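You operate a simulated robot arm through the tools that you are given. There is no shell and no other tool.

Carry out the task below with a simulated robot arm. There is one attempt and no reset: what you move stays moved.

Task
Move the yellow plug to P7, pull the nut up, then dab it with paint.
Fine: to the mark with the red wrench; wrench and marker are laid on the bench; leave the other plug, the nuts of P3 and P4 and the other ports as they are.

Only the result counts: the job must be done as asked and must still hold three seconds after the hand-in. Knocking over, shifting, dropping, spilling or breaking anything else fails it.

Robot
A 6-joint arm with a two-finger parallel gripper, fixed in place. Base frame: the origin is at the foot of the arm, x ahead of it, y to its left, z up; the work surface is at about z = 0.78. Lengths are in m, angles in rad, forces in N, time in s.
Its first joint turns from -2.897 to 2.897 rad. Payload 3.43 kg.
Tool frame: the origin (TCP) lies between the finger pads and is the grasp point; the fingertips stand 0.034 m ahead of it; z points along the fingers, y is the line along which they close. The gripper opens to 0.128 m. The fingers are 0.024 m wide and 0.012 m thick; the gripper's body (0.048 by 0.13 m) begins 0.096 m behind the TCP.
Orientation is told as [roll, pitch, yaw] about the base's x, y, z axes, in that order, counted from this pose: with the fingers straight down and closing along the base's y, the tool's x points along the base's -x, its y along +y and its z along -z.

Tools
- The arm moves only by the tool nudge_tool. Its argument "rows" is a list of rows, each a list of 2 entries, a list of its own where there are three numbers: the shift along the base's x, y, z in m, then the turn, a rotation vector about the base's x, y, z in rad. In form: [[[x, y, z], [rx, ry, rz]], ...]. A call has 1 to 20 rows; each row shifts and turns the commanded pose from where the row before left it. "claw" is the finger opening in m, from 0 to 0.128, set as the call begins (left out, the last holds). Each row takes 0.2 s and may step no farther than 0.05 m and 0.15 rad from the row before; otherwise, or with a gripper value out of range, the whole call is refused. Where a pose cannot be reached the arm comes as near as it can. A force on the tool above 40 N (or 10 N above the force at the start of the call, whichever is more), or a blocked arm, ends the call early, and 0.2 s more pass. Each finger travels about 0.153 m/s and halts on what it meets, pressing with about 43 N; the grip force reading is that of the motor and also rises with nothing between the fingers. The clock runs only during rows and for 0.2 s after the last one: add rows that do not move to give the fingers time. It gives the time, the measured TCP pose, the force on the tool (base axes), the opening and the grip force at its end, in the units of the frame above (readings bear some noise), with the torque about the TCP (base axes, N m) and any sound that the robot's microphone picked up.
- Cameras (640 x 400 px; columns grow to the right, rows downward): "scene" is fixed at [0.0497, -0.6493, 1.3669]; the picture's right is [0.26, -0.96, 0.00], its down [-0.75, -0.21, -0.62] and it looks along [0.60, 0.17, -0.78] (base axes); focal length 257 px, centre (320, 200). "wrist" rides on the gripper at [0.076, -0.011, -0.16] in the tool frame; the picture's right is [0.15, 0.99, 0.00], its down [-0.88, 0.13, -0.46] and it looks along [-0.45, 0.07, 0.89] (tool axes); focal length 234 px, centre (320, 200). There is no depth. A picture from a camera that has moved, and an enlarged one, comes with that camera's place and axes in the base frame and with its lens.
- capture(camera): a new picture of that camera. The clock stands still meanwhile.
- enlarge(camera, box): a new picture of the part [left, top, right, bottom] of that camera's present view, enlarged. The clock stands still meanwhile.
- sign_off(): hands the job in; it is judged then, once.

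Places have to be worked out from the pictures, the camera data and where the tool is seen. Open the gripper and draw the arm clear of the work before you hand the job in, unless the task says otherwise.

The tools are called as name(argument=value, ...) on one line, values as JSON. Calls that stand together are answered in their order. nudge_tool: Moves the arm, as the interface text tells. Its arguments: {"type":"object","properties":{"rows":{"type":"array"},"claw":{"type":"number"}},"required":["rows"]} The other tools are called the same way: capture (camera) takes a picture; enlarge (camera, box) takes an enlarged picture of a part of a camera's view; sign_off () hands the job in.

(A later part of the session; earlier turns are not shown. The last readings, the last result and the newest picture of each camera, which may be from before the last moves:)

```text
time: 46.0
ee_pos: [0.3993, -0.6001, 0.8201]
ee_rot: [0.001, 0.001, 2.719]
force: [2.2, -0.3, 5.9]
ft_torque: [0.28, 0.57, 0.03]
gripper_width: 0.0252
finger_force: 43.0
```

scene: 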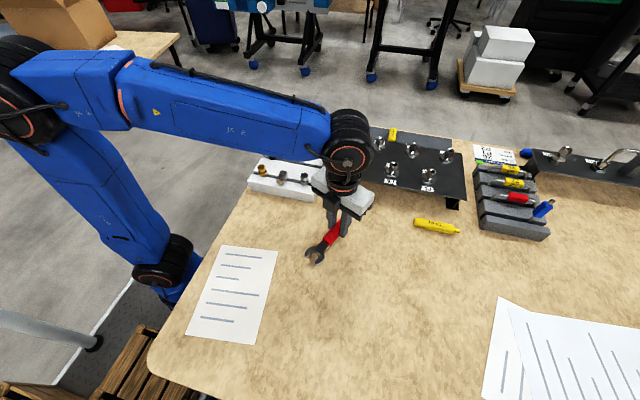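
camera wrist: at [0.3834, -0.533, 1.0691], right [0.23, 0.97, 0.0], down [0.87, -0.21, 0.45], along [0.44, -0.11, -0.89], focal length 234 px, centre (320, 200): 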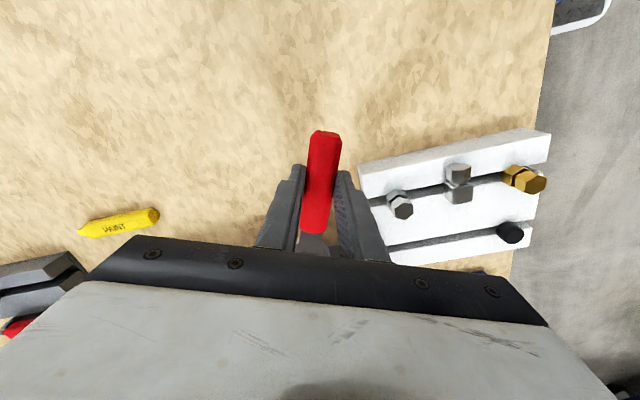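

Contact felt (about 6 N). I'll release and rise.

nudge_tool(rows=[[[0, 0, 0.0005], [0, 0, 0]], [[0, 0, 0], [0, 0, 0]], [[0, 0, 0], [0, 0, 0]]], claw=0.045)

nudge_tool(rows=[[[0, 0, 0.02], [0, 0, 0]], [[0, 0, 0.04], [0, 0, 0]], [[0, 0, 0.04], [0, 0, 0]], [[0, 0, 0], [0, 0, 0.145]], [[0, 0, 0], [0, 0, 0.145]], [[0, 0, 0], [0, 0, 0.145]], [[0, 0, 0], [0, 0, 0.145]], [[0, 0, 0], [0, 0, 0.145]], [[0, 0, 0], [0, 0, 0.145]], [[0, 0, 0], [0, 0, 0.145]], [[0, 0, 0], [0, 0, 0.145]], [[0, 0, 0], [0, 0, 0.145]], [[0, 0, 0], [0, 0, 0.145]], [[0, 0, 0], [0, 0, 0.145]], [[0, 0, 0], [0, 0, 0.145]], [[0, 0, 0], [0, 0, 0]]])

capture(camera="wrist")

capture(camera="scene")

```text
time: 46.8
ee_pos: [0.3995, -0.5993, 0.8205]
ee_rot: [0.0, 0.001, 2.72]
force: [0.0, -0.1, 0.3]
ft_torque: [0.03, 0.03, -0.04]
gripper_width: 0.045
finger_force: 0.0
```

```text
time: 50.2
ee_pos: [0.4, -0.6005, 0.9192]
ee_rot: [-0.002, 0.0, -1.819]
force: [-0.2, -1.0, -0.4]
ft_torque: [0.01, 0.02, 0.02]
gripper_width: 0.0453
finger_force: 0.1
```

```text
taken
camera wrist: at [0.4082, -0.524, 1.0814], right [0.99, -0.1, 0.0], down [-0.09, -0.89, 0.45], along [-0.05, -0.45, -0.89], focal length 234 px, centre (320, 200)
```

wrist: 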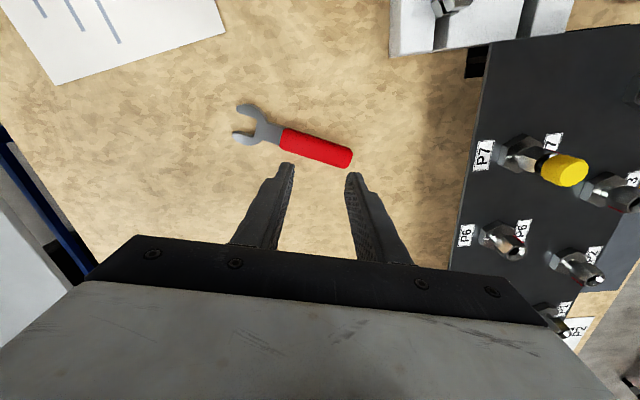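

```text
taken
```

scene: 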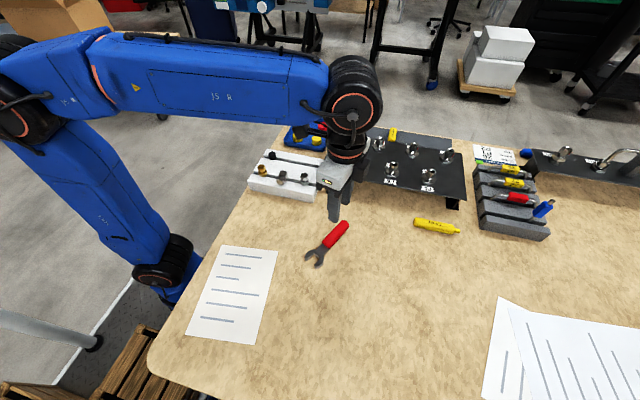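

The wrench lies flat. I'll continue turning to yaw ≈ -24.3° (reverse of the laying yaw) and check alignment above the handle.

nudge_tool(rows=[[[0, 0, 0], [0, 0, 0.1395]], [[0, 0, 0], [0, 0, 0.1395]], [[0, 0, 0], [0, 0, 0.1395]], [[0, 0, 0], [0, 0, 0.1395]], [[0, 0, 0], [0, 0, 0.1395]], [[0, 0, 0], [0, 0, 0.1395]], [[0, 0, 0], [0, 0, 0.1395]], [[0, 0, 0], [0, 0, 0.1395]], [[0, 0, 0], [0, 0, 0.1395]], [[0, 0, 0], [0, 0, 0.1395]], [[0, 0, -0.04], [0, 0, 0]], [[0, 0, -0.03], [0, 0, 0]], [[0, 0, 0], [0, 0, 0]]])

capture(camera="wrist")

```text
time: 53.0
ee_pos: [0.4005, -0.5992, 0.8491]
ee_rot: [0.001, 0.001, -0.429]
force: [-0.3, 1.3, -0.3]
ft_torque: [-0.01, 0.02, 0.03]
gripper_width: 0.0453
finger_force: 0.1
```

```text
taken
camera wrist: at [0.3268, -0.5783, 1.0102], right [0.28, 0.96, 0.0], down [0.86, -0.25, 0.45], along [0.44, -0.13, -0.89], focal length 234 px, centre (320, 200)
```

wrist: 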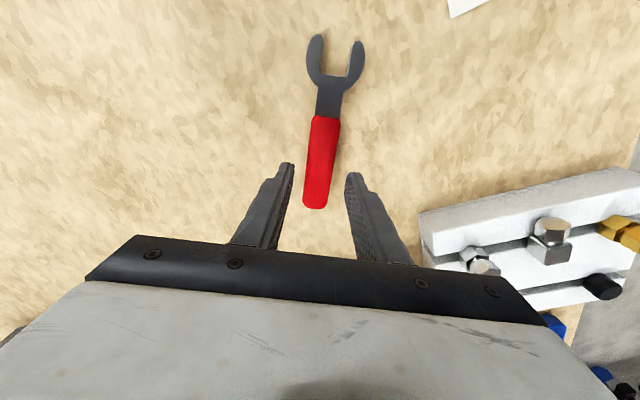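

The wrist camera now sees the wrench head fully. I'll lower and grip the handle.

nudge_tool(rows=[[[0, 0, -0.015], [0, 0, 0]], [[0, 0, -0.0135], [0, 0, 0]], [[0, 0, 0], [0, 0, 0]], [[0, 0, 0], [0, 0, 0]]])

nudge_tool(rows=[[[0, 0, 0], [0, 0, 0]], [[0, 0, 0], [0, 0, 0]], [[0, 0, 0], [0, 0, 0]]], claw=0.015)

enlarge(camera="wrist", box=[240, 10, 400, 210])

```text
time: 54.0
ee_pos: [0.3994, -0.6004, 0.8205]
ee_rot: [0.001, 0.002, -0.43]
force: [0.4, -0.9, -0.1]
ft_torque: [0.01, 0.0, 0.01]
gripper_width: 0.0454
finger_force: 0.1
```

```text
time: 54.8
ee_pos: [0.3982, -0.599, 0.8215]
ee_rot: [-0.001, 0.003, -0.43]
force: [0.5, 0.1, -0.3]
ft_torque: [-0.02, -0.01, -0.01]
gripper_width: 0.0251
finger_force: 43.3
```

```text
2.00 times, centred on (320, 110) of wrist
camera zoom: at [0.3265, -0.5781, 0.9823], right [0.28, 0.96, 0.0], down [0.86, -0.25, 0.45], along [0.44, -0.13, -0.89], focal length 468 px, centre (320, 380)
```

zoom: 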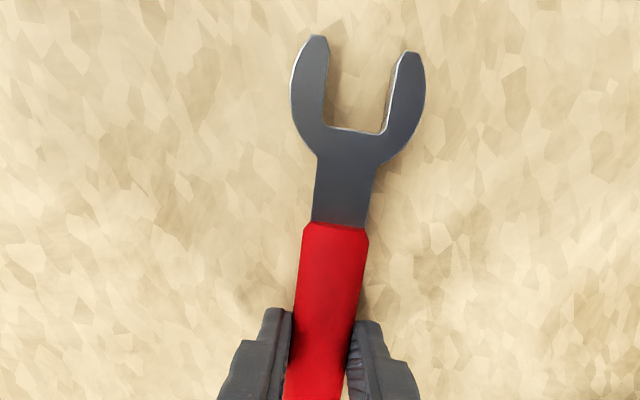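

The jaw is clearly visible: axis offset about +0.65 mm, throat 81 mm and tips 105 mm ahead of the TCP. I'll lift and swing to a pre-engagement position with head direction ≈ 38.4°, well above the caps.

nudge_tool(rows=[[[0, 0, 0.03], [0, 0, 0]], [[0, 0, 0.045], [0, 0, 0]], [[0, 0, 0.045], [0, 0, 0]], [[0, 0, 0.045], [0, 0, 0]], [[0.0067, -0.0069, 0], [0, 0, -0.1458]], [[0.0067, -0.0069, 0], [0, 0, -0.1458]], [[0.0067, -0.0069, 0], [0, 0, -0.1458]], [[0.0067, -0.0069, 0], [0, 0, -0.1458]], [[0.0067, -0.0069, 0], [0, 0, -0.1458]], [[0.0067, -0.0069, 0], [0, 0, -0.1458]], [[0.0067, -0.0069, 0], [0, 0, -0.1458]], [[0.0067, -0.0069, 0], [0, 0, -0.1458]], [[0.0067, -0.0069, 0], [0, 0, -0.1458]], [[0.0067, -0.0069, 0], [0, 0, -0.1458]], [[0.0067, -0.0069, 0], [0, 0, -0.1458]], [[0.0067, -0.0069, 0], [0, 0, -0.1458]], [[0.0067, -0.0069, 0], [0, 0, -0.1458]], [[0.0067, -0.0069, 0], [0, 0, -0.1458]], [[0, 0, 0], [0, 0, 0]], [[0, 0, 0], [0, 0, 0]]])

capture(camera="wrist")

capture(camera="scene")

```text
time: 59.0
ee_pos: [0.4931, -0.6969, 0.9859]
ee_rot: [-0.002, 0.001, -2.472]
force: [0.4, -0.1, -1.9]
ft_torque: [-0.01, 0.03, 0.04]
gripper_width: 0.025
finger_force: 42.6
```

```text
taken
camera wrist: at [0.5466, -0.641, 1.1474], right [0.73, -0.68, 0.0], down [-0.61, -0.65, 0.45], along [-0.31, -0.33, -0.89], focal length 234 px, centre (320, 200)
```

wrist: 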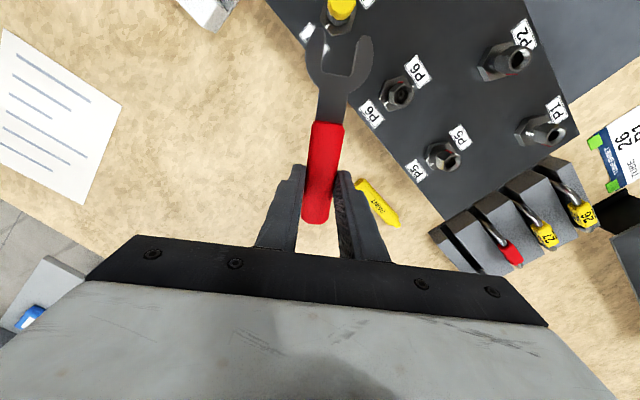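

```text
taken
```

scene: 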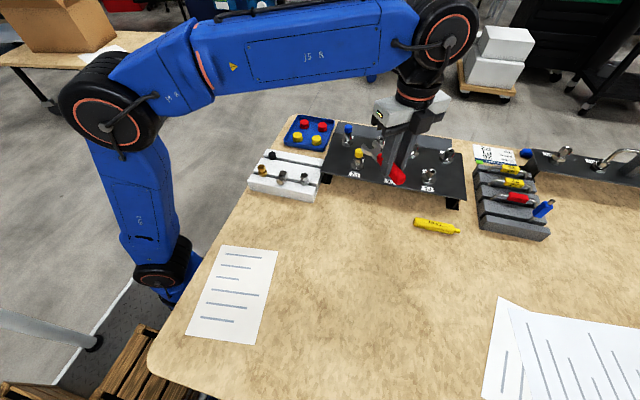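

P7's yellow plug appears right between the jaws at the top of the wrist view. I'll lower toward nut height in stages.

nudge_tool(rows=[[[0, 0, -0.03], [0, 0, 0]], [[0, 0, -0.03], [0, 0, 0]], [[0, 0, 0], [0, 0, 0]], [[0, 0, 0], [0, 0, 0]]])

enlarge(camera="wrist", box=[260, 0, 420, 100])

enlarge(camera="scene", box=[340, 135, 420, 185])

```text
time: 60.0
ee_pos: [0.4931, -0.6955, 0.9267]
ee_rot: [-0.001, -0.001, -2.467]
force: [0.4, 0.2, -1.4]
ft_torque: [-0.03, 0.03, 0.0]
gripper_width: 0.0251
finger_force: 43.1
```

```text
4.00 times, centred on (340, 50) of wrist
camera zoom: at [0.5457, -0.6415, 1.088], right [0.73, -0.68, 0.0], down [-0.61, -0.65, 0.45], along [-0.31, -0.33, -0.89], focal length 937 px, centre (240, 800)
```

zoom: 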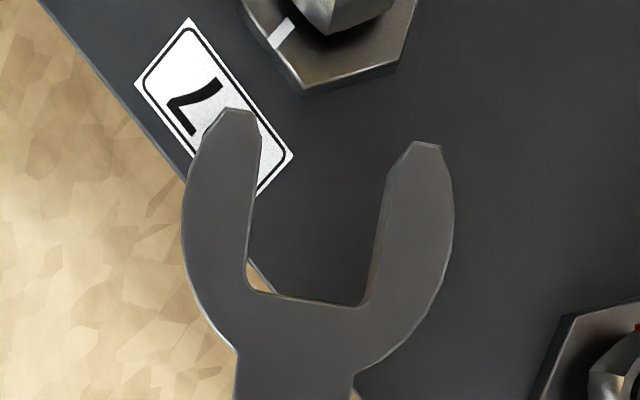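

```text
8.00 times, centred on (380, 160) of scene
camera zoom: at [0.0497, -0.6493, 1.3669], right [0.26, -0.96, 0.0], down [-0.75, -0.21, -0.62], along [0.6, 0.17, -0.78], focal length 2053 px, centre (-160, 520)
```

zoom: 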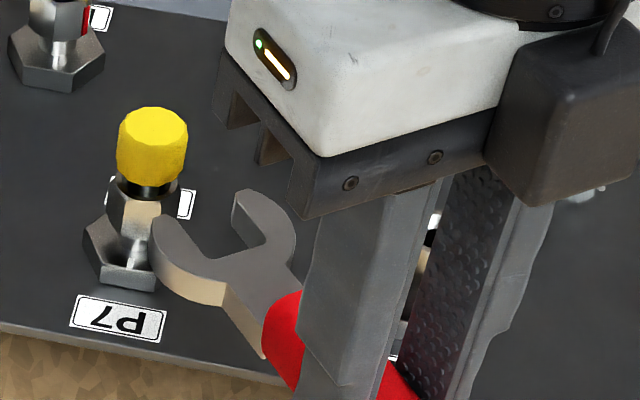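

Excellent views in both cameras. I'll lower to the nut level (TCP z ≈ 0.9065).

nudge_tool(rows=[[[0, 0, -0.01], [0, 0, 0]], [[0, 0, -0.0095], [0, 0, 0]], [[0, 0, 0], [0, 0, 0]], [[0, 0, 0], [0, 0, 0]]])

enlarge(camera="wrist", box=[280, 0, 400, 75])

enlarge(camera="scene", box=[340, 140, 388, 170])

```text
time: 61.0
ee_pos: [0.4952, -0.697, 0.9079]
ee_rot: [-0.002, 0.001, -2.469]
force: [0.3, -0.5, -0.7]
ft_torque: [0.0, 0.04, 0.02]
gripper_width: 0.025
finger_force: 43.0
```

```text
5.33 times, centred on (340, 38) of wrist
camera zoom: at [0.5462, -0.6413, 1.0687], right [0.73, -0.68, 0.0], down [-0.61, -0.65, 0.45], along [-0.31, -0.33, -0.89], focal length 1249 px, centre (213, 1067)
```

zoom: 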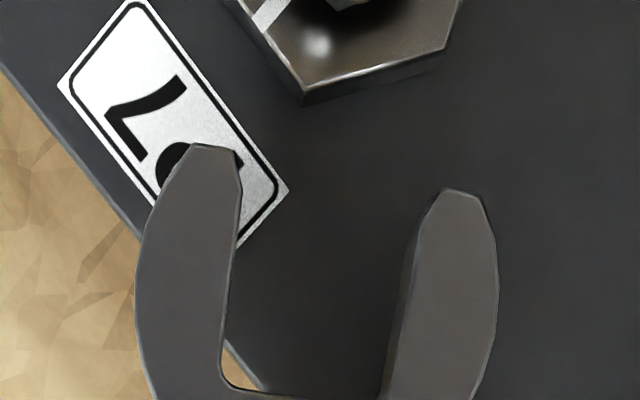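

```text
13.33 times, centred on (364, 155) of scene
camera zoom: at [0.0497, -0.6493, 1.3669], right [0.26, -0.96, 0.0], down [-0.75, -0.21, -0.62], along [0.6, 0.17, -0.78], focal length 3421 px, centre (-267, 800)
```

zoom: 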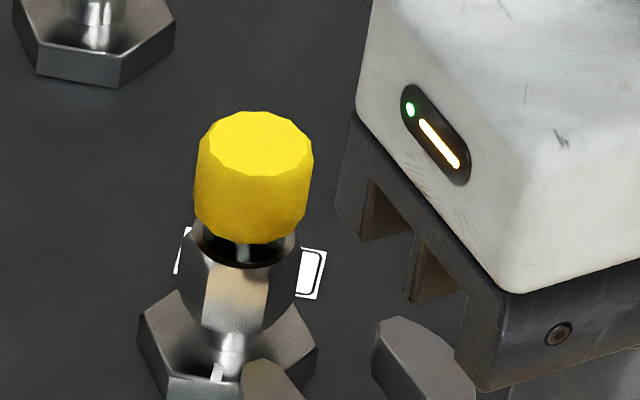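

I'll advance 16 mm along the 38.4° direction, still short of contact, to bring the nut into the wrist view.

nudge_tool(rows=[[[0.0063, 0.005, 0], [0, 0, 0]], [[0.0063, 0.005, 0], [0, 0, 0]], [[0, 0, 0], [0, 0, 0]], [[0, 0, 0], [0, 0, 0]]])

enlarge(camera="wrist", box=[280, 0, 400, 75])

enlarge(camera="scene", box=[340, 140, 388, 170])

```text
time: 62.0
ee_pos: [0.5056, -0.6871, 0.9068]
ee_rot: [0.0, 0.003, -2.468]
force: [0.3, -0.8, -0.5]
ft_torque: [-0.03, 0.02, -0.02]
gripper_width: 0.0251
finger_force: 42.9
```

```text
5.33 times, centred on (340, 38) of wrist
camera zoom: at [0.5588, -0.6311, 1.0686], right [0.73, -0.68, 0.0], down [-0.61, -0.65, 0.45], along [-0.31, -0.33, -0.89], focal length 1249 px, centre (213, 1067)
```

zoom: 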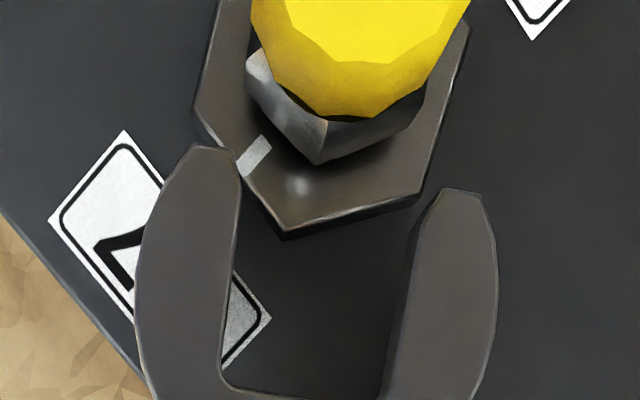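

```text
13.33 times, centred on (364, 155) of scene
camera zoom: at [0.0497, -0.6493, 1.3669], right [0.26, -0.96, 0.0], down [-0.75, -0.21, -0.62], along [0.6, 0.17, -0.78], focal length 3421 px, centre (-267, 800)
```

zoom: 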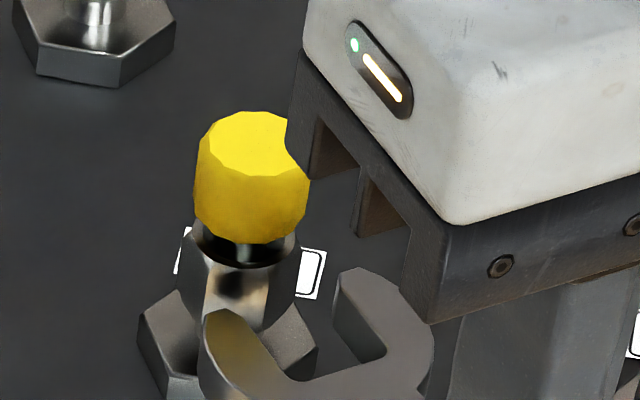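

The nut now shows between the jaws with a corner pointing at the throat. I'll zoom further to measure the lateral offset precisely.

enlarge(camera="wrist", box=[312, 0, 376, 40])

enlarge(camera="wrist", box=[312, 36, 376, 76])

```text
10.00 times, centred on (344, 20) of wrist
camera zoom: at [0.5588, -0.6311, 1.0686], right [0.73, -0.68, 0.0], down [-0.61, -0.65, 0.45], along [-0.31, -0.33, -0.89], focal length 2342 px, centre (80, 2000)
```

zoom: 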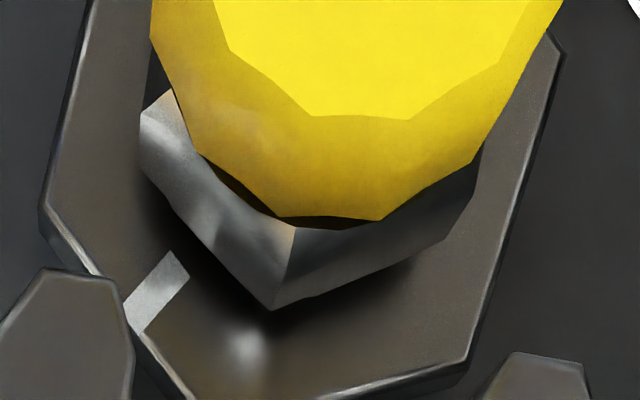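

```text
10.00 times, centred on (344, 56) of wrist
camera zoom: at [0.5588, -0.6311, 1.0686], right [0.73, -0.68, 0.0], down [-0.61, -0.65, 0.45], along [-0.31, -0.33, -0.89], focal length 2342 px, centre (80, 1640)
```

zoom: 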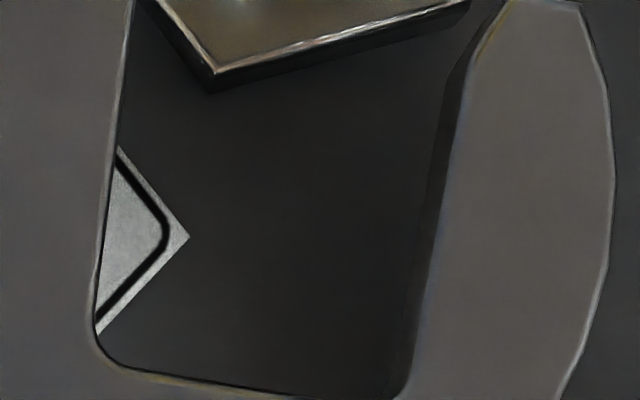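

Measured: the nut's centre is about 2 mm left of the jaw axis and the nut is turned about 2° further clockwise. I'll correct by rotating about the nut (-2.1°) and shifting left, then re-check.

nudge_tool(rows=[[[-0.0041, 0.0051, 0], [0, 0, -0.0367]], [[0, 0, 0], [0, 0, 0]], [[0, 0, 0], [0, 0, 0]]])

enlarge(camera="wrist", box=[312, 0, 376, 40])

enlarge(camera="wrist", box=[280, 0, 400, 75])

```text
time: 62.8
ee_pos: [0.5024, -0.6824, 0.9068]
ee_rot: [-0.001, 0.003, -2.506]
force: [0.3, -0.5, -1.4]
ft_torque: [-0.02, 0.03, 0.04]
gripper_width: 0.0249
finger_force: 43.1
```

```text
10.00 times, centred on (344, 20) of wrist
camera zoom: at [0.5566, -0.6276, 1.0684], right [0.7, -0.71, 0.0], down [-0.63, -0.63, 0.45], along [-0.32, -0.32, -0.89], focal length 2342 px, centre (80, 2000)
```

zoom: 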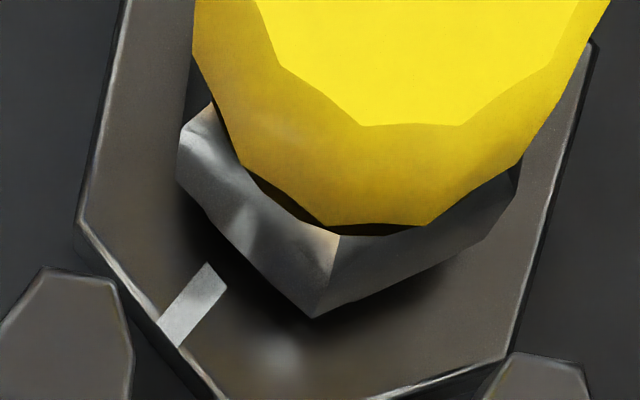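

```text
5.33 times, centred on (340, 38) of wrist
camera zoom: at [0.5566, -0.6276, 1.0684], right [0.7, -0.71, 0.0], down [-0.63, -0.63, 0.45], along [-0.32, -0.32, -0.89], focal length 1249 px, centre (213, 1067)
```

zoom: 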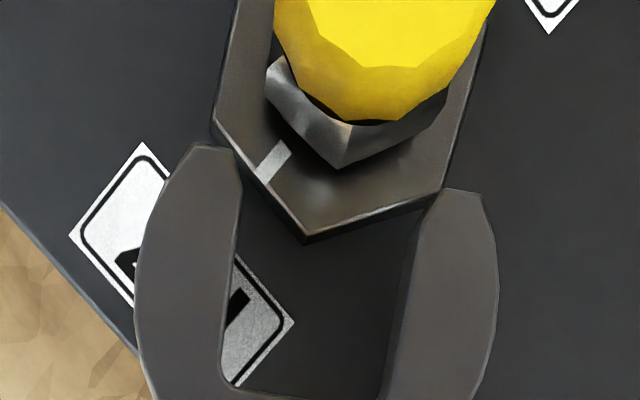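

Orientation now matches within 0.3°, and the nut sits 0.6 mm right of the jaw axis. I'll correct that and advance 12 mm.

nudge_tool(rows=[[[0.0004, -0.0005, 0], [0, 0, 0]], [[0.0032, 0.0024, 0], [0, 0, 0]], [[0.0032, 0.0024, 0], [0, 0, 0]], [[0.0032, 0.0024, 0], [0, 0, 0]], [[0, 0, 0], [0, 0, 0]]])

enlarge(camera="wrist", box=[280, 0, 400, 75])

enlarge(camera="wrist", box=[304, 10, 384, 60])

```text
time: 64.0
ee_pos: [0.512, -0.6747, 0.907]
ee_rot: [-0.002, 0.003, -2.506]
force: [0.5, 0.1, -1.1]
ft_torque: [0.0, 0.04, 0.01]
gripper_width: 0.025
finger_force: 43.3
```

```text
5.33 times, centred on (340, 38) of wrist
camera zoom: at [0.567, -0.621, 1.0684], right [0.7, -0.71, 0.0], down [-0.63, -0.63, 0.45], along [-0.32, -0.32, -0.89], focal length 1249 px, centre (213, 1067)
```

zoom: 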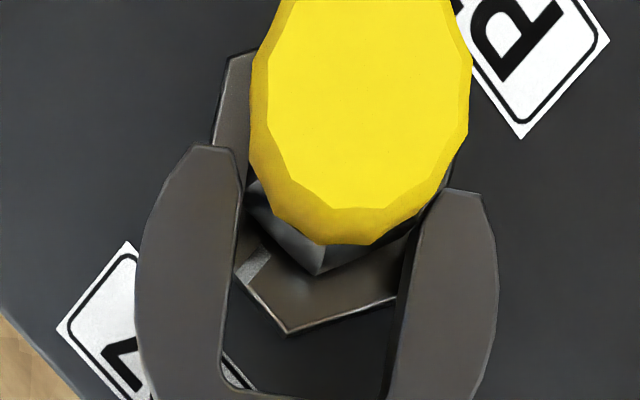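

```text
8.00 times, centred on (344, 35) of wrist
camera zoom: at [0.567, -0.621, 1.0684], right [0.7, -0.71, 0.0], down [-0.63, -0.63, 0.45], along [-0.32, -0.32, -0.89], focal length 1873 px, centre (128, 1520)
```

zoom: 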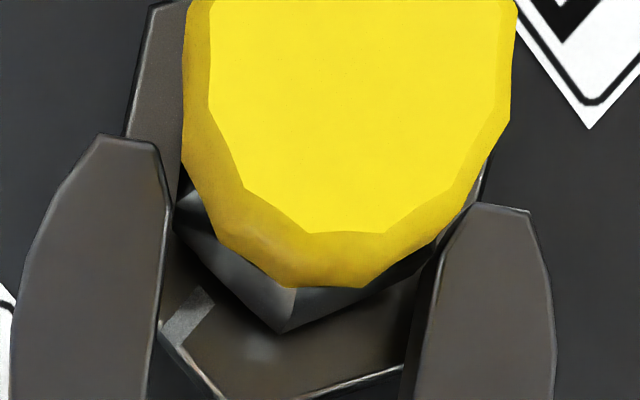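

No contact force, and the nut corner is centred between the jaws (0.1 mm). Continuing in.

nudge_tool(rows=[[[0.0028, 0.0021, 0], [0, 0, 0]], [[0.0028, 0.0021, 0], [0, 0, 0]], [[0, 0, 0], [0, 0, 0]]])

enlarge(camera="wrist", box=[304, 20, 384, 70])

```text
time: 64.8
ee_pos: [0.5175, -0.6698, 0.9078]
ee_rot: [-0.002, 0.001, -2.508]
force: [-0.2, 0.0, -0.2]
ft_torque: [0.02, 0.06, -0.03]
gripper_width: 0.0251
finger_force: 43.0
```

```text
8.00 times, centred on (344, 45) of wrist
camera zoom: at [0.5726, -0.6168, 1.0684], right [0.7, -0.71, 0.0], down [-0.63, -0.63, 0.45], along [-0.32, -0.32, -0.89], focal length 1873 px, centre (128, 1440)
```

zoom: 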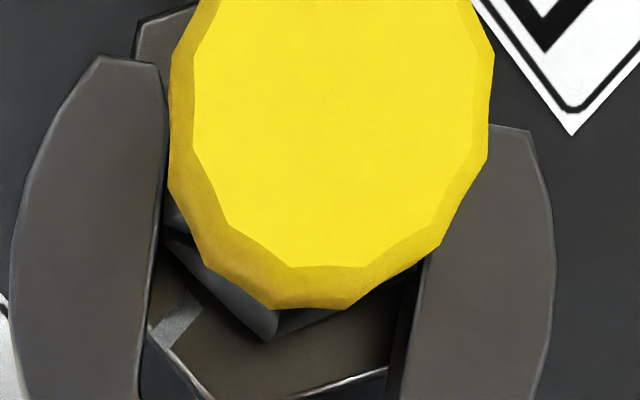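

Still force-free. The last 7 mm.

nudge_tool(rows=[[[0.0028, 0.0021, 0], [0, 0, 0]], [[0.0024, 0.0018, 0], [0, 0, 0]], [[0, 0, 0], [0, 0, 0]]])

enlarge(camera="wrist", box=[304, 30, 384, 80])

enlarge(camera="scene", box=[340, 140, 388, 170])

```text
time: 65.6
ee_pos: [0.5229, -0.6671, 0.9068]
ee_rot: [-0.001, 0.0, -2.507]
force: [0.0, -0.2, -0.1]
ft_torque: [-0.03, 0.05, 0.02]
gripper_width: 0.0252
finger_force: 43.1
```

```text
8.00 times, centred on (344, 55) of wrist
camera zoom: at [0.5776, -0.6131, 1.0683], right [0.7, -0.71, 0.0], down [-0.63, -0.63, 0.45], along [-0.32, -0.32, -0.89], focal length 1873 px, centre (128, 1360)
```

zoom: 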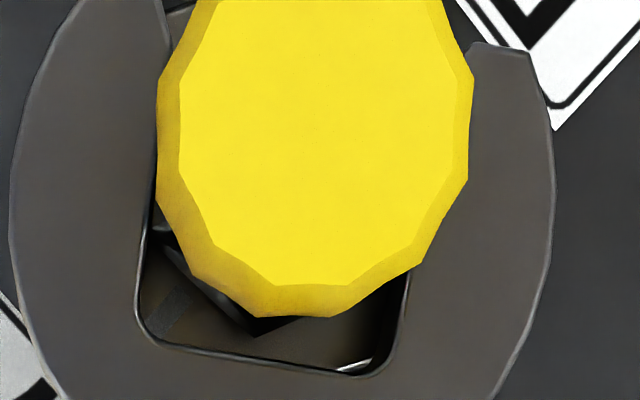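

```text
13.33 times, centred on (364, 155) of scene
camera zoom: at [0.0497, -0.6493, 1.3669], right [0.26, -0.96, 0.0], down [-0.75, -0.21, -0.62], along [0.6, 0.17, -0.78], focal length 3421 px, centre (-267, 800)
```

zoom: 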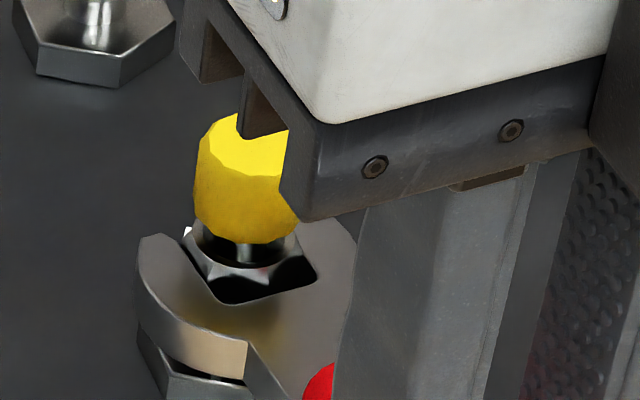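

The jaws are fully on the nut with no load. Now I'll turn clockwise (tightening) in an arc about the nut, starting with three small steps to feel the load.

nudge_tool(rows=[[[-0.00528, 0.00798, 0], [0, 0, -0.1]], [[-0.00445, 0.00846, 0], [0, 0, -0.1]], [[-0.00359, 0.00887, 0], [0, 0, -0.1]], [[0, 0, 0], [0, 0, 0]]])

enlarge(camera="wrist", box=[304, 30, 384, 80])

enlarge(camera="scene", box=[340, 140, 388, 170])

```text
time: 66.6
ee_pos: [0.5095, -0.6429, 0.9072]
ee_rot: [-0.002, 0.001, -2.809]
force: [-1.6, -0.9, -1.9]
ft_torque: [0.0, 0.02, 0.04]
gripper_width: 0.0253
finger_force: 42.5
```

```text
8.00 times, centred on (344, 55) of wrist
camera zoom: at [0.5777, -0.6062, 1.0687], right [0.46, -0.89, 0.0], down [-0.79, -0.41, 0.45], along [-0.4, -0.21, -0.89], focal length 1873 px, centre (128, 1360)
```

zoom: 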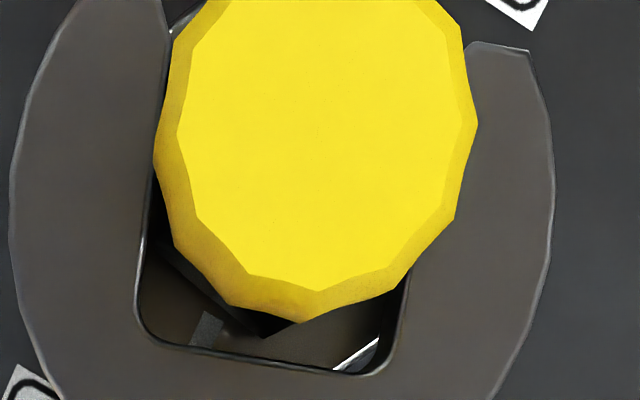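

```text
13.33 times, centred on (364, 155) of scene
camera zoom: at [0.0497, -0.6493, 1.3669], right [0.26, -0.96, 0.0], down [-0.75, -0.21, -0.62], along [0.6, 0.17, -0.78], focal length 3421 px, centre (-267, 800)
```

zoom: 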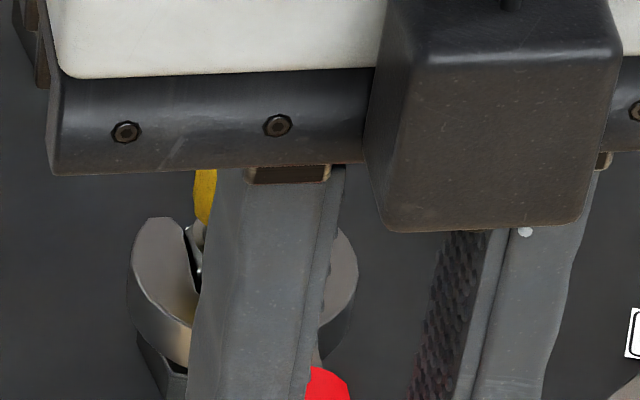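

The nut turns along with the wrench at low torque. Continuing the arc.

nudge_tool(rows=[[[-0.00269, 0.00919, 0], [0, 0, -0.1]], [[-0.00175, 0.0094, 0], [0, 0, -0.1]], [[-0.0008, 0.00953, 0], [0, 0, -0.1]], [[0.00015, 0.00957, 0], [0, 0, -0.1]], [[0.0011, 0.0095, 0], [0, 0, -0.1]], [[0, 0, 0], [0, 0, 0]]])

enlarge(camera="wrist", box=[304, 30, 384, 80])

capture(camera="scene")

```text
time: 68.0
ee_pos: [0.5057, -0.5943, 0.9067]
ee_rot: [-0.001, 0.001, 2.975]
force: [-0.2, -0.2, -0.8]
ft_torque: [0.03, 0.06, -0.05]
gripper_width: 0.0247
finger_force: 43.6
```

```text
8.00 times, centred on (344, 55) of wrist
camera zoom: at [0.582, -0.5959, 1.0682], right [-0.02, -1.0, 0.0], down [-0.89, 0.02, 0.45], along [-0.45, 0.01, -0.89], focal length 1873 px, centre (128, 1360)
```

zoom: 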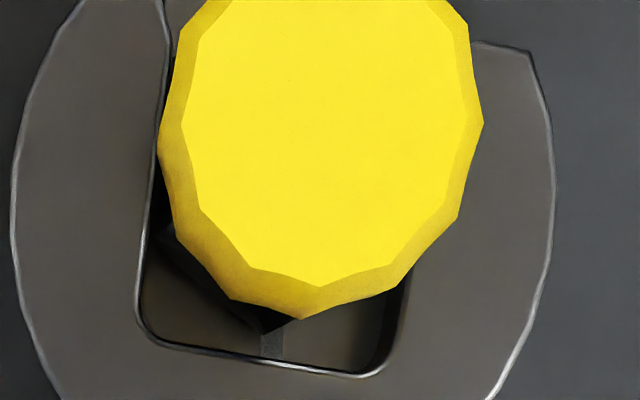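

```text
taken
```

scene: 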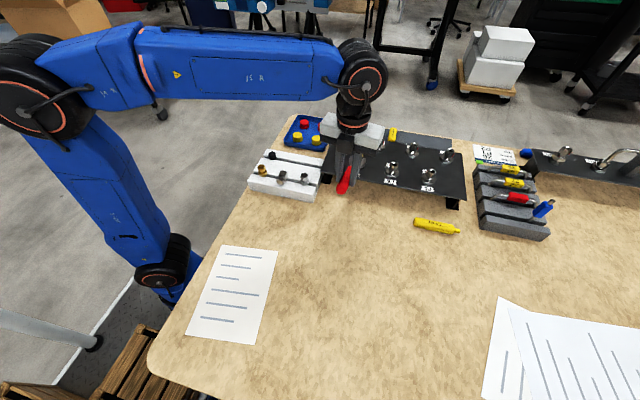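

No load, jaw and nut staying together. Continuing toward the +y side.

nudge_tool(rows=[[[0.00205, 0.00934, 0], [0, 0, -0.1]], [[0.00297, 0.0091, 0], [0, 0, -0.1]], [[0.00386, 0.00875, 0], [0, 0, -0.1]], [[0.00471, 0.00832, 0], [0, 0, -0.1]], [[0.00554, 0.00781, 0], [0, 0, -0.1]], [[0, 0, 0], [0, 0, 0]]])

enlarge(camera="wrist", box=[304, 30, 384, 80])

enlarge(camera="scene", box=[290, 140, 386, 200])

```text
time: 69.4
ee_pos: [0.5252, -0.5501, 0.9081]
ee_rot: [0.0, 0.002, 2.475]
force: [-1.4, -1.4, -1.1]
ft_torque: [-0.07, 0.02, -0.17]
gripper_width: 0.0253
finger_force: 43.4
```

```text
8.00 times, centred on (344, 55) of wrist
camera zoom: at [0.5911, -0.5887, 1.0684], right [-0.5, -0.87, 0.0], down [-0.77, 0.44, 0.45], along [-0.39, 0.23, -0.89], focal length 1873 px, centre (128, 1360)
```

zoom: 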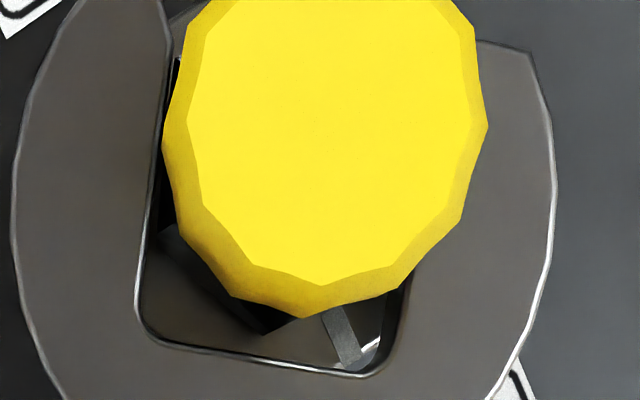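

```text
6.67 times, centred on (338, 170) of scene
camera zoom: at [0.0497, -0.6493, 1.3669], right [0.26, -0.96, 0.0], down [-0.75, -0.21, -0.62], along [0.6, 0.17, -0.78], focal length 1711 px, centre (200, 400)
```

zoom: 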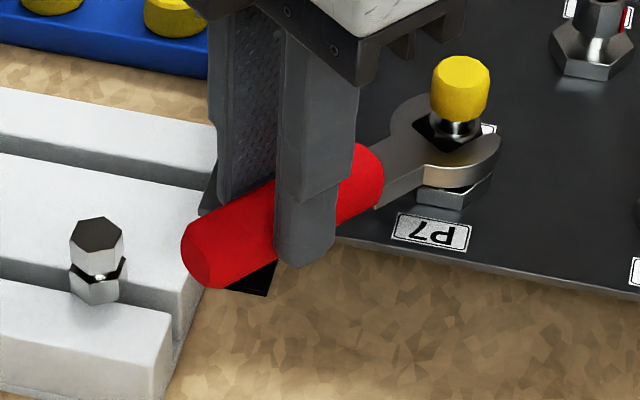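

Clear view and no load. Continuing to about -60°.

nudge_tool(rows=[[[0.00627, 0.00723, 0], [0, 0, -0.1]], [[0.00697, 0.00655, 0], [0, 0, -0.1]], [[0.00759, 0.00583, 0], [0, 0, -0.1]], [[0.00658, 0.00417, 0], [0, 0, -0.0815]], [[0, 0, 0], [0, 0, 0]]])

enlarge(camera="wrist", box=[304, 30, 384, 80])

enlarge(camera="scene", box=[300, 140, 396, 200])

```text
time: 70.6
ee_pos: [0.5307, -0.5396, 0.9056]
ee_rot: [-0.012, 0.001, 2.2]
force: [17.7, 8.5, -0.6]
ft_torque: [0.29, -0.51, 1.93]
gripper_width: 0.0284
finger_force: 43.3
out of reach, approached as far as the arm can: row 3, 4
```

```text
8.00 times, centred on (344, 55) of wrist
camera zoom: at [0.5834, -0.5952, 1.0678], right [-0.71, -0.7, -0.01], down [-0.63, 0.63, 0.45], along [-0.31, 0.33, -0.89], focal length 1873 px, centre (128, 1360)
```

zoom: 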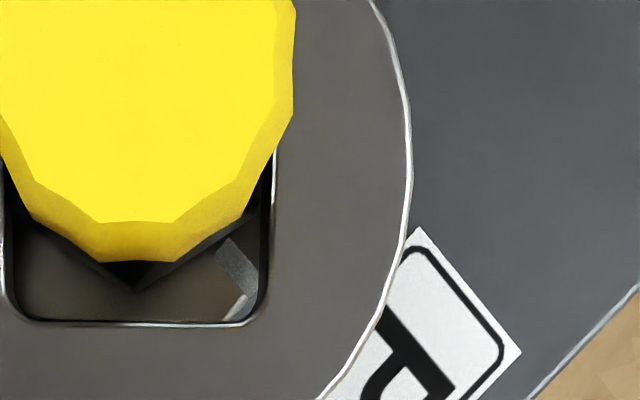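

```text
6.67 times, centred on (348, 170) of scene
camera zoom: at [0.0497, -0.6493, 1.3669], right [0.26, -0.96, 0.0], down [-0.75, -0.21, -0.62], along [0.6, 0.17, -0.78], focal length 1711 px, centre (133, 400)
```

zoom: 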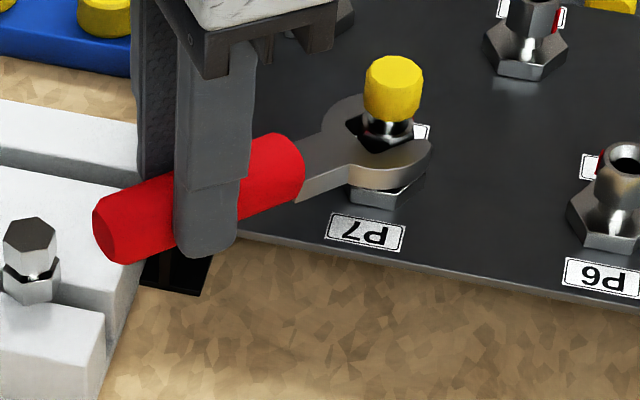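

The wrist reached its joint limit near -234°, and the handle twisted slightly between the fingers (width 28 mm). I'll back the hand up to about δ = -46° to realign with the handle.

nudge_tool(rows=[[[0.0015, -0.001, 0], [0, 0, 0.07]], [[0.0015, -0.0011, 0], [0, 0, 0.068]], [[0, 0, 0], [0, 0, 0]], [[0, 0, 0], [0, 0, 0]]])

enlarge(camera="wrist", box=[280, 20, 400, 95])

enlarge(camera="scene", box=[300, 140, 396, 200])

```text
time: 71.6
ee_pos: [0.5317, -0.5419, 0.9067]
ee_rot: [-0.011, 0.002, 2.34]
force: [-0.6, -0.8, -1.8]
ft_torque: [0.03, 0.04, 0.0]
gripper_width: 0.0252
finger_force: 43.3
```

```text
5.33 times, centred on (340, 58) of wrist
camera zoom: at [0.5924, -0.59, 1.0682], right [-0.61, -0.79, -0.01], down [-0.71, 0.54, 0.45], along [-0.35, 0.28, -0.89], focal length 1249 px, centre (213, 960)
```

zoom: 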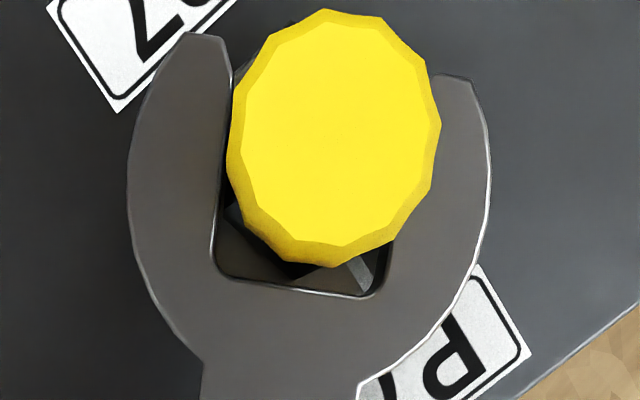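

```text
6.67 times, centred on (348, 170) of scene
camera zoom: at [0.0497, -0.6493, 1.3669], right [0.26, -0.96, 0.0], down [-0.75, -0.21, -0.62], along [0.6, 0.17, -0.78], focal length 1711 px, centre (133, 400)
```

zoom: 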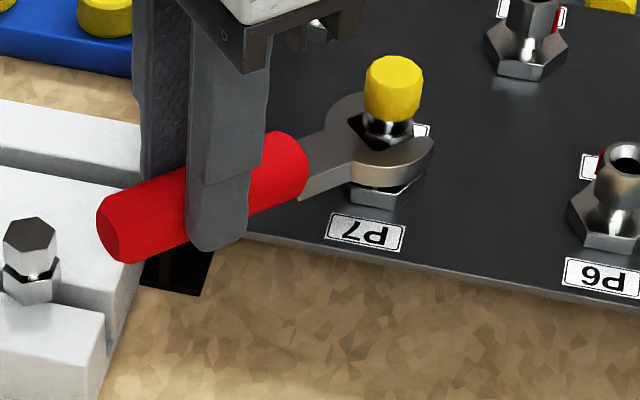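

Realigned: no load, grip 25.2 mm. The wrist limit gives strokes of about 60° each; the nut has now turned about 80°. I'll withdraw the wrench straight back along its handle and re-measure the nut.

nudge_tool(rows=[[[-0.0069, 0.0072, 0], [0, 0, 0]], [[-0.0069, 0.0072, 0], [0, 0, 0]], [[-0.0069, 0.0072, 0], [0, 0, 0]], [[-0.0036, 0.0036, 0], [-0.007, 0.0072, 0]], [[0, 0, 0], [0, 0, 0]]])

enlarge(camera="wrist", box=[280, 0, 400, 75])

enlarge(camera="scene", box=[340, 140, 388, 170])

```text
time: 72.8
ee_pos: [0.5077, -0.5177, 0.9077]
ee_rot: [0.0, 0.003, 2.337]
force: [-0.3, 0.8, -2.0]
ft_torque: [0.0, 0.03, -0.01]
gripper_width: 0.0248
finger_force: 42.7
```

```text
5.33 times, centred on (340, 38) of wrist
camera zoom: at [0.5691, -0.5638, 1.0678], right [-0.61, -0.79, 0.0], down [-0.71, 0.54, 0.45], along [-0.36, 0.28, -0.89], focal length 1249 px, centre (213, 1067)
```

zoom: 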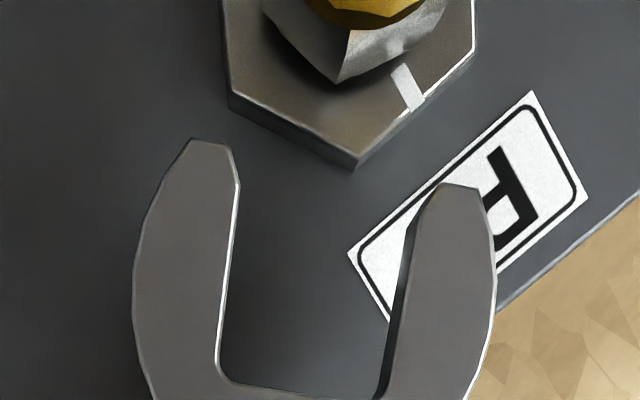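

```text
13.33 times, centred on (364, 155) of scene
camera zoom: at [0.0497, -0.6493, 1.3669], right [0.26, -0.96, 0.0], down [-0.75, -0.21, -0.62], along [0.6, 0.17, -0.78], focal length 3421 px, centre (-267, 800)
```

zoom: 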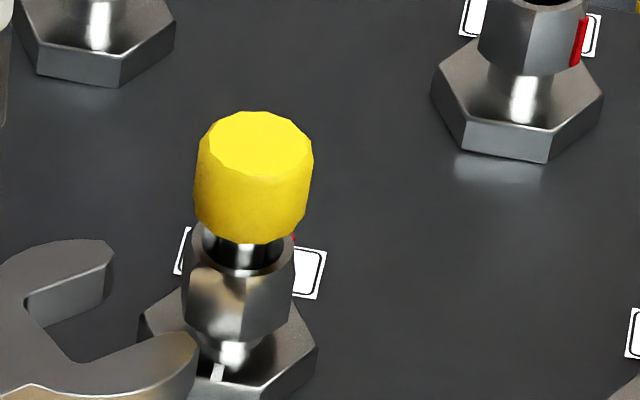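

The red mark is now visible at the back-right of the nut and the nut has moved slightly down, confirming clockwise is tightening. I'll orbit back around P7 at a clear radius to δ ≈ 15° for the next stroke.

nudge_tool(rows=[[[-0.00868, -0.00921, 0], [0, 0, 0.0969]], [[-0.00777, -0.01003, 0], [0, 0, 0.0969]], [[-0.00675, -0.0107, 0], [0, 0, 0.0969]], [[-0.00568, -0.01133, 0], [0, 0, 0.0969]], [[-0.00456, -0.0118, 0], [0, 0, 0.0969]], [[-0.00339, -0.0122, 0], [0, 0, 0.0969]], [[-0.00221, -0.01248, 0], [0, 0, 0.0969]], [[-0.00098, -0.01263, 0], [0, 0, 0.0969]], [[0.00025, -0.01266, 0], [0, 0, 0.0969]], [[0.00146, -0.01257, 0], [0, 0, 0.0969]], [[0.0027, -0.01239, 0], [0, 0, 0.0969]], [[0, 0, 0], [0, 0, 0]], [[0, 0, 0], [0, 0, 0]]])

enlarge(camera="wrist", box=[312, 0, 376, 40])

enlarge(camera="wrist", box=[280, 0, 400, 75])

```text
time: 75.6
ee_pos: [0.472, -0.6462, 0.9068]
ee_rot: [0.0, 0.002, -2.877]
force: [0.1, -0.9, -1.4]
ft_torque: [-0.01, 0.03, 0.03]
gripper_width: 0.0252
finger_force: 42.8
```

```text
10.00 times, centred on (344, 20) of wrist
camera zoom: at [0.5427, -0.6153, 1.0677], right [0.4, -0.92, 0.0], down [-0.82, -0.36, 0.45], along [-0.42, -0.18, -0.89], focal length 2342 px, centre (80, 2000)
```

zoom: 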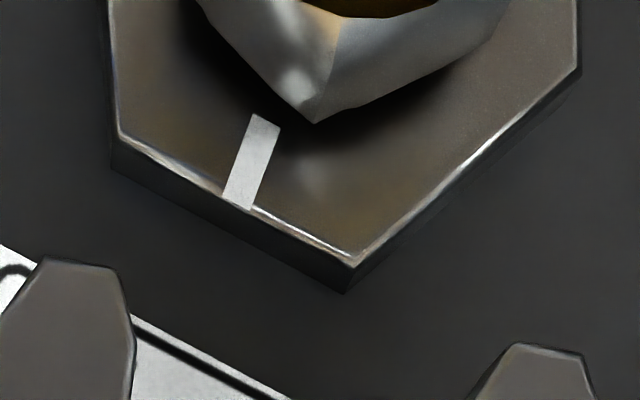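

```text
5.33 times, centred on (340, 38) of wrist
camera zoom: at [0.5427, -0.6153, 1.0677], right [0.4, -0.92, 0.0], down [-0.82, -0.36, 0.45], along [-0.42, -0.18, -0.89], focal length 1249 px, centre (213, 1067)
```

zoom: 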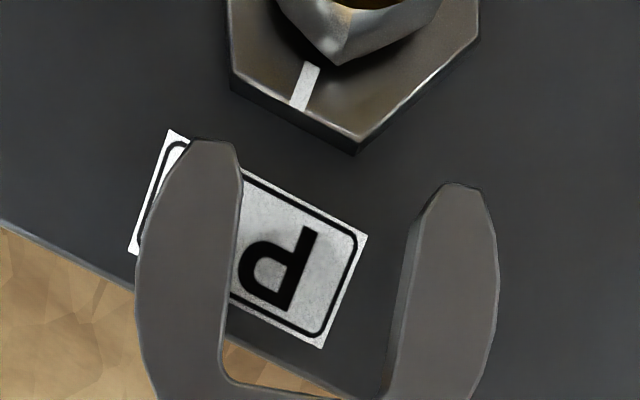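

I'll advance 9 mm so the whole nut is in view for measuring.

nudge_tool(rows=[[[0.0087, 0.0024, 0], [0, 0, 0]], [[0, 0, 0], [0, 0, 0]], [[0, 0, 0], [0, 0, 0]]])

enlarge(camera="wrist", box=[312, 0, 376, 40])

enlarge(camera="wrist", box=[312, 36, 376, 76])

```text
time: 76.4
ee_pos: [0.4795, -0.6425, 0.9064]
ee_rot: [-0.001, 0.002, -2.878]
force: [0.1, -0.5, -1.9]
ft_torque: [-0.02, 0.03, 0.02]
gripper_width: 0.0255
finger_force: 43.1
```

```text
10.00 times, centred on (344, 20) of wrist
camera zoom: at [0.5514, -0.6127, 1.0679], right [0.4, -0.92, 0.0], down [-0.82, -0.36, 0.45], along [-0.42, -0.18, -0.89], focal length 2342 px, centre (80, 2000)
```

zoom: 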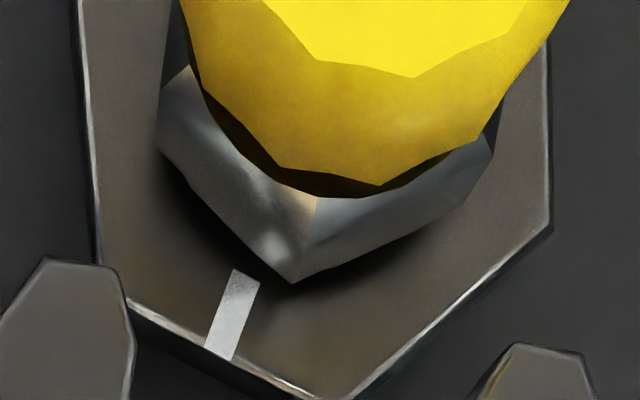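

```text
10.00 times, centred on (344, 56) of wrist
camera zoom: at [0.5514, -0.6127, 1.0679], right [0.4, -0.92, 0.0], down [-0.82, -0.36, 0.45], along [-0.42, -0.18, -0.89], focal length 2342 px, centre (80, 1640)
```

zoom: 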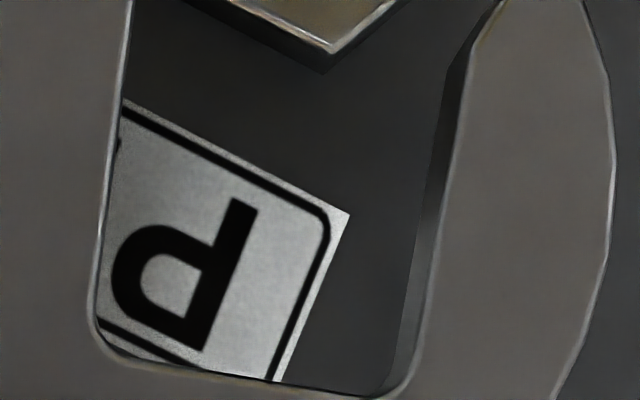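

Nut is aligned within 0.5° and about 1.1 mm left of the jaw axis. Correcting and advancing with force checks.

nudge_tool(rows=[[[-0.0003, 0.0011, 0], [0, 0, 0.008]], [[0.0039, 0.001, 0], [0, 0, 0]], [[0.0039, 0.001, 0], [0, 0, 0]], [[0.0039, 0.0011, 0], [0, 0, 0]], [[0.0019, 0.0005, 0], [0, 0, 0]], [[0, 0, 0], [0, 0, 0]]])

enlarge(camera="wrist", box=[304, 10, 384, 60])

```text
time: 77.8
ee_pos: [0.4952, -0.6382, 0.9058]
ee_rot: [0.001, 0.002, -2.871]
force: [-0.1, -3.8, -1.3]
ft_torque: [-0.16, 0.03, -0.44]
gripper_width: 0.0249
finger_force: 43.1
```

```text
8.00 times, centred on (344, 35) of wrist
camera zoom: at [0.5645, -0.6076, 1.0679], right [0.41, -0.91, 0.0], down [-0.81, -0.36, 0.45], along [-0.41, -0.18, -0.89], focal length 1873 px, centre (128, 1520)
```

zoom: 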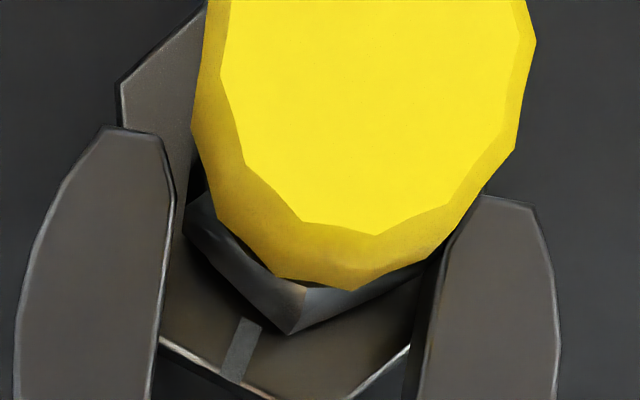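

A slight contact on the right jaw (4 N); shifting 0.7 mm right, then proceeding.

nudge_tool(rows=[[[0.0002, -0.0007, 0], [0, 0, 0]], [[0, 0, 0], [0, 0, 0]]])

nudge_tool(rows=[[[0.0019, 0.0005, 0], [0, 0, 0]], [[0.0019, 0.0005, 0], [0, 0, 0]], [[0, 0, 0], [0, 0, 0]]])

enlarge(camera="wrist", box=[304, 20, 384, 70])

```text
time: 78.4
ee_pos: [0.4949, -0.6382, 0.9065]
ee_rot: [0.001, 0.003, -2.871]
force: [0.4, 0.5, -2.1]
ft_torque: [0.03, 0.04, -0.01]
gripper_width: 0.025
finger_force: 43.0
```

```text
time: 79.2
ee_pos: [0.4981, -0.6387, 0.906]
ee_rot: [-0.002, 0.002, -2.871]
force: [0.1, 0.7, -1.6]
ft_torque: [0.01, 0.01, 0.04]
gripper_width: 0.0248
finger_force: 42.7
```

```text
8.00 times, centred on (344, 45) of wrist
camera zoom: at [0.5687, -0.607, 1.068], right [0.41, -0.91, 0.0], down [-0.81, -0.36, 0.45], along [-0.41, -0.18, -0.89], focal length 1873 px, centre (128, 1440)
```

zoom: 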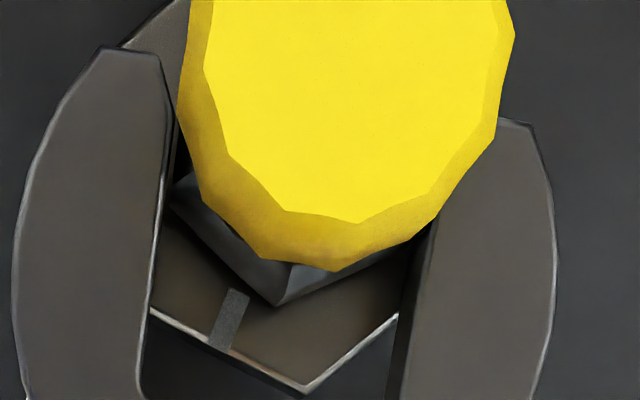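

Free again and centred; advancing the remaining 10 mm.

nudge_tool(rows=[[[0.0032, 0.0008, 0], [0, 0, 0]], [[0.0031, 0.0008, 0], [0, 0, 0]], [[0.0031, 0.0008, 0], [0, 0, 0]], [[0, 0, 0], [0, 0, 0]]])

enlarge(camera="wrist", box=[304, 30, 384, 80])

```text
time: 80.2
ee_pos: [0.5079, -0.6356, 0.907]
ee_rot: [0.0, 0.001, -2.871]
force: [1.3, 0.0, -1.1]
ft_torque: [-0.02, 0.02, -0.01]
gripper_width: 0.0252
finger_force: 43.1
```

```text
8.00 times, centred on (344, 55) of wrist
camera zoom: at [0.5777, -0.6045, 1.0681], right [0.41, -0.91, 0.0], down [-0.81, -0.36, 0.45], along [-0.41, -0.18, -0.89], focal length 1873 px, centre (128, 1360)
```

zoom: 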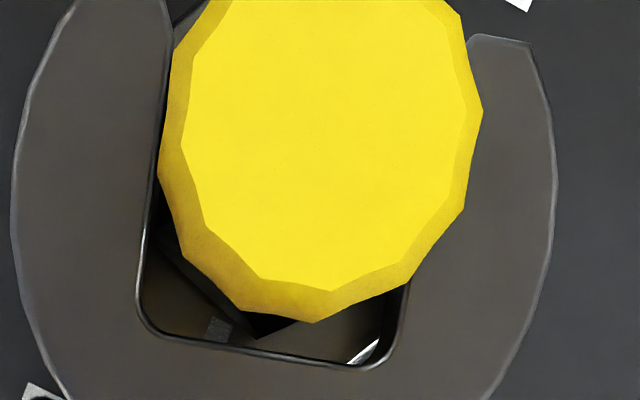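

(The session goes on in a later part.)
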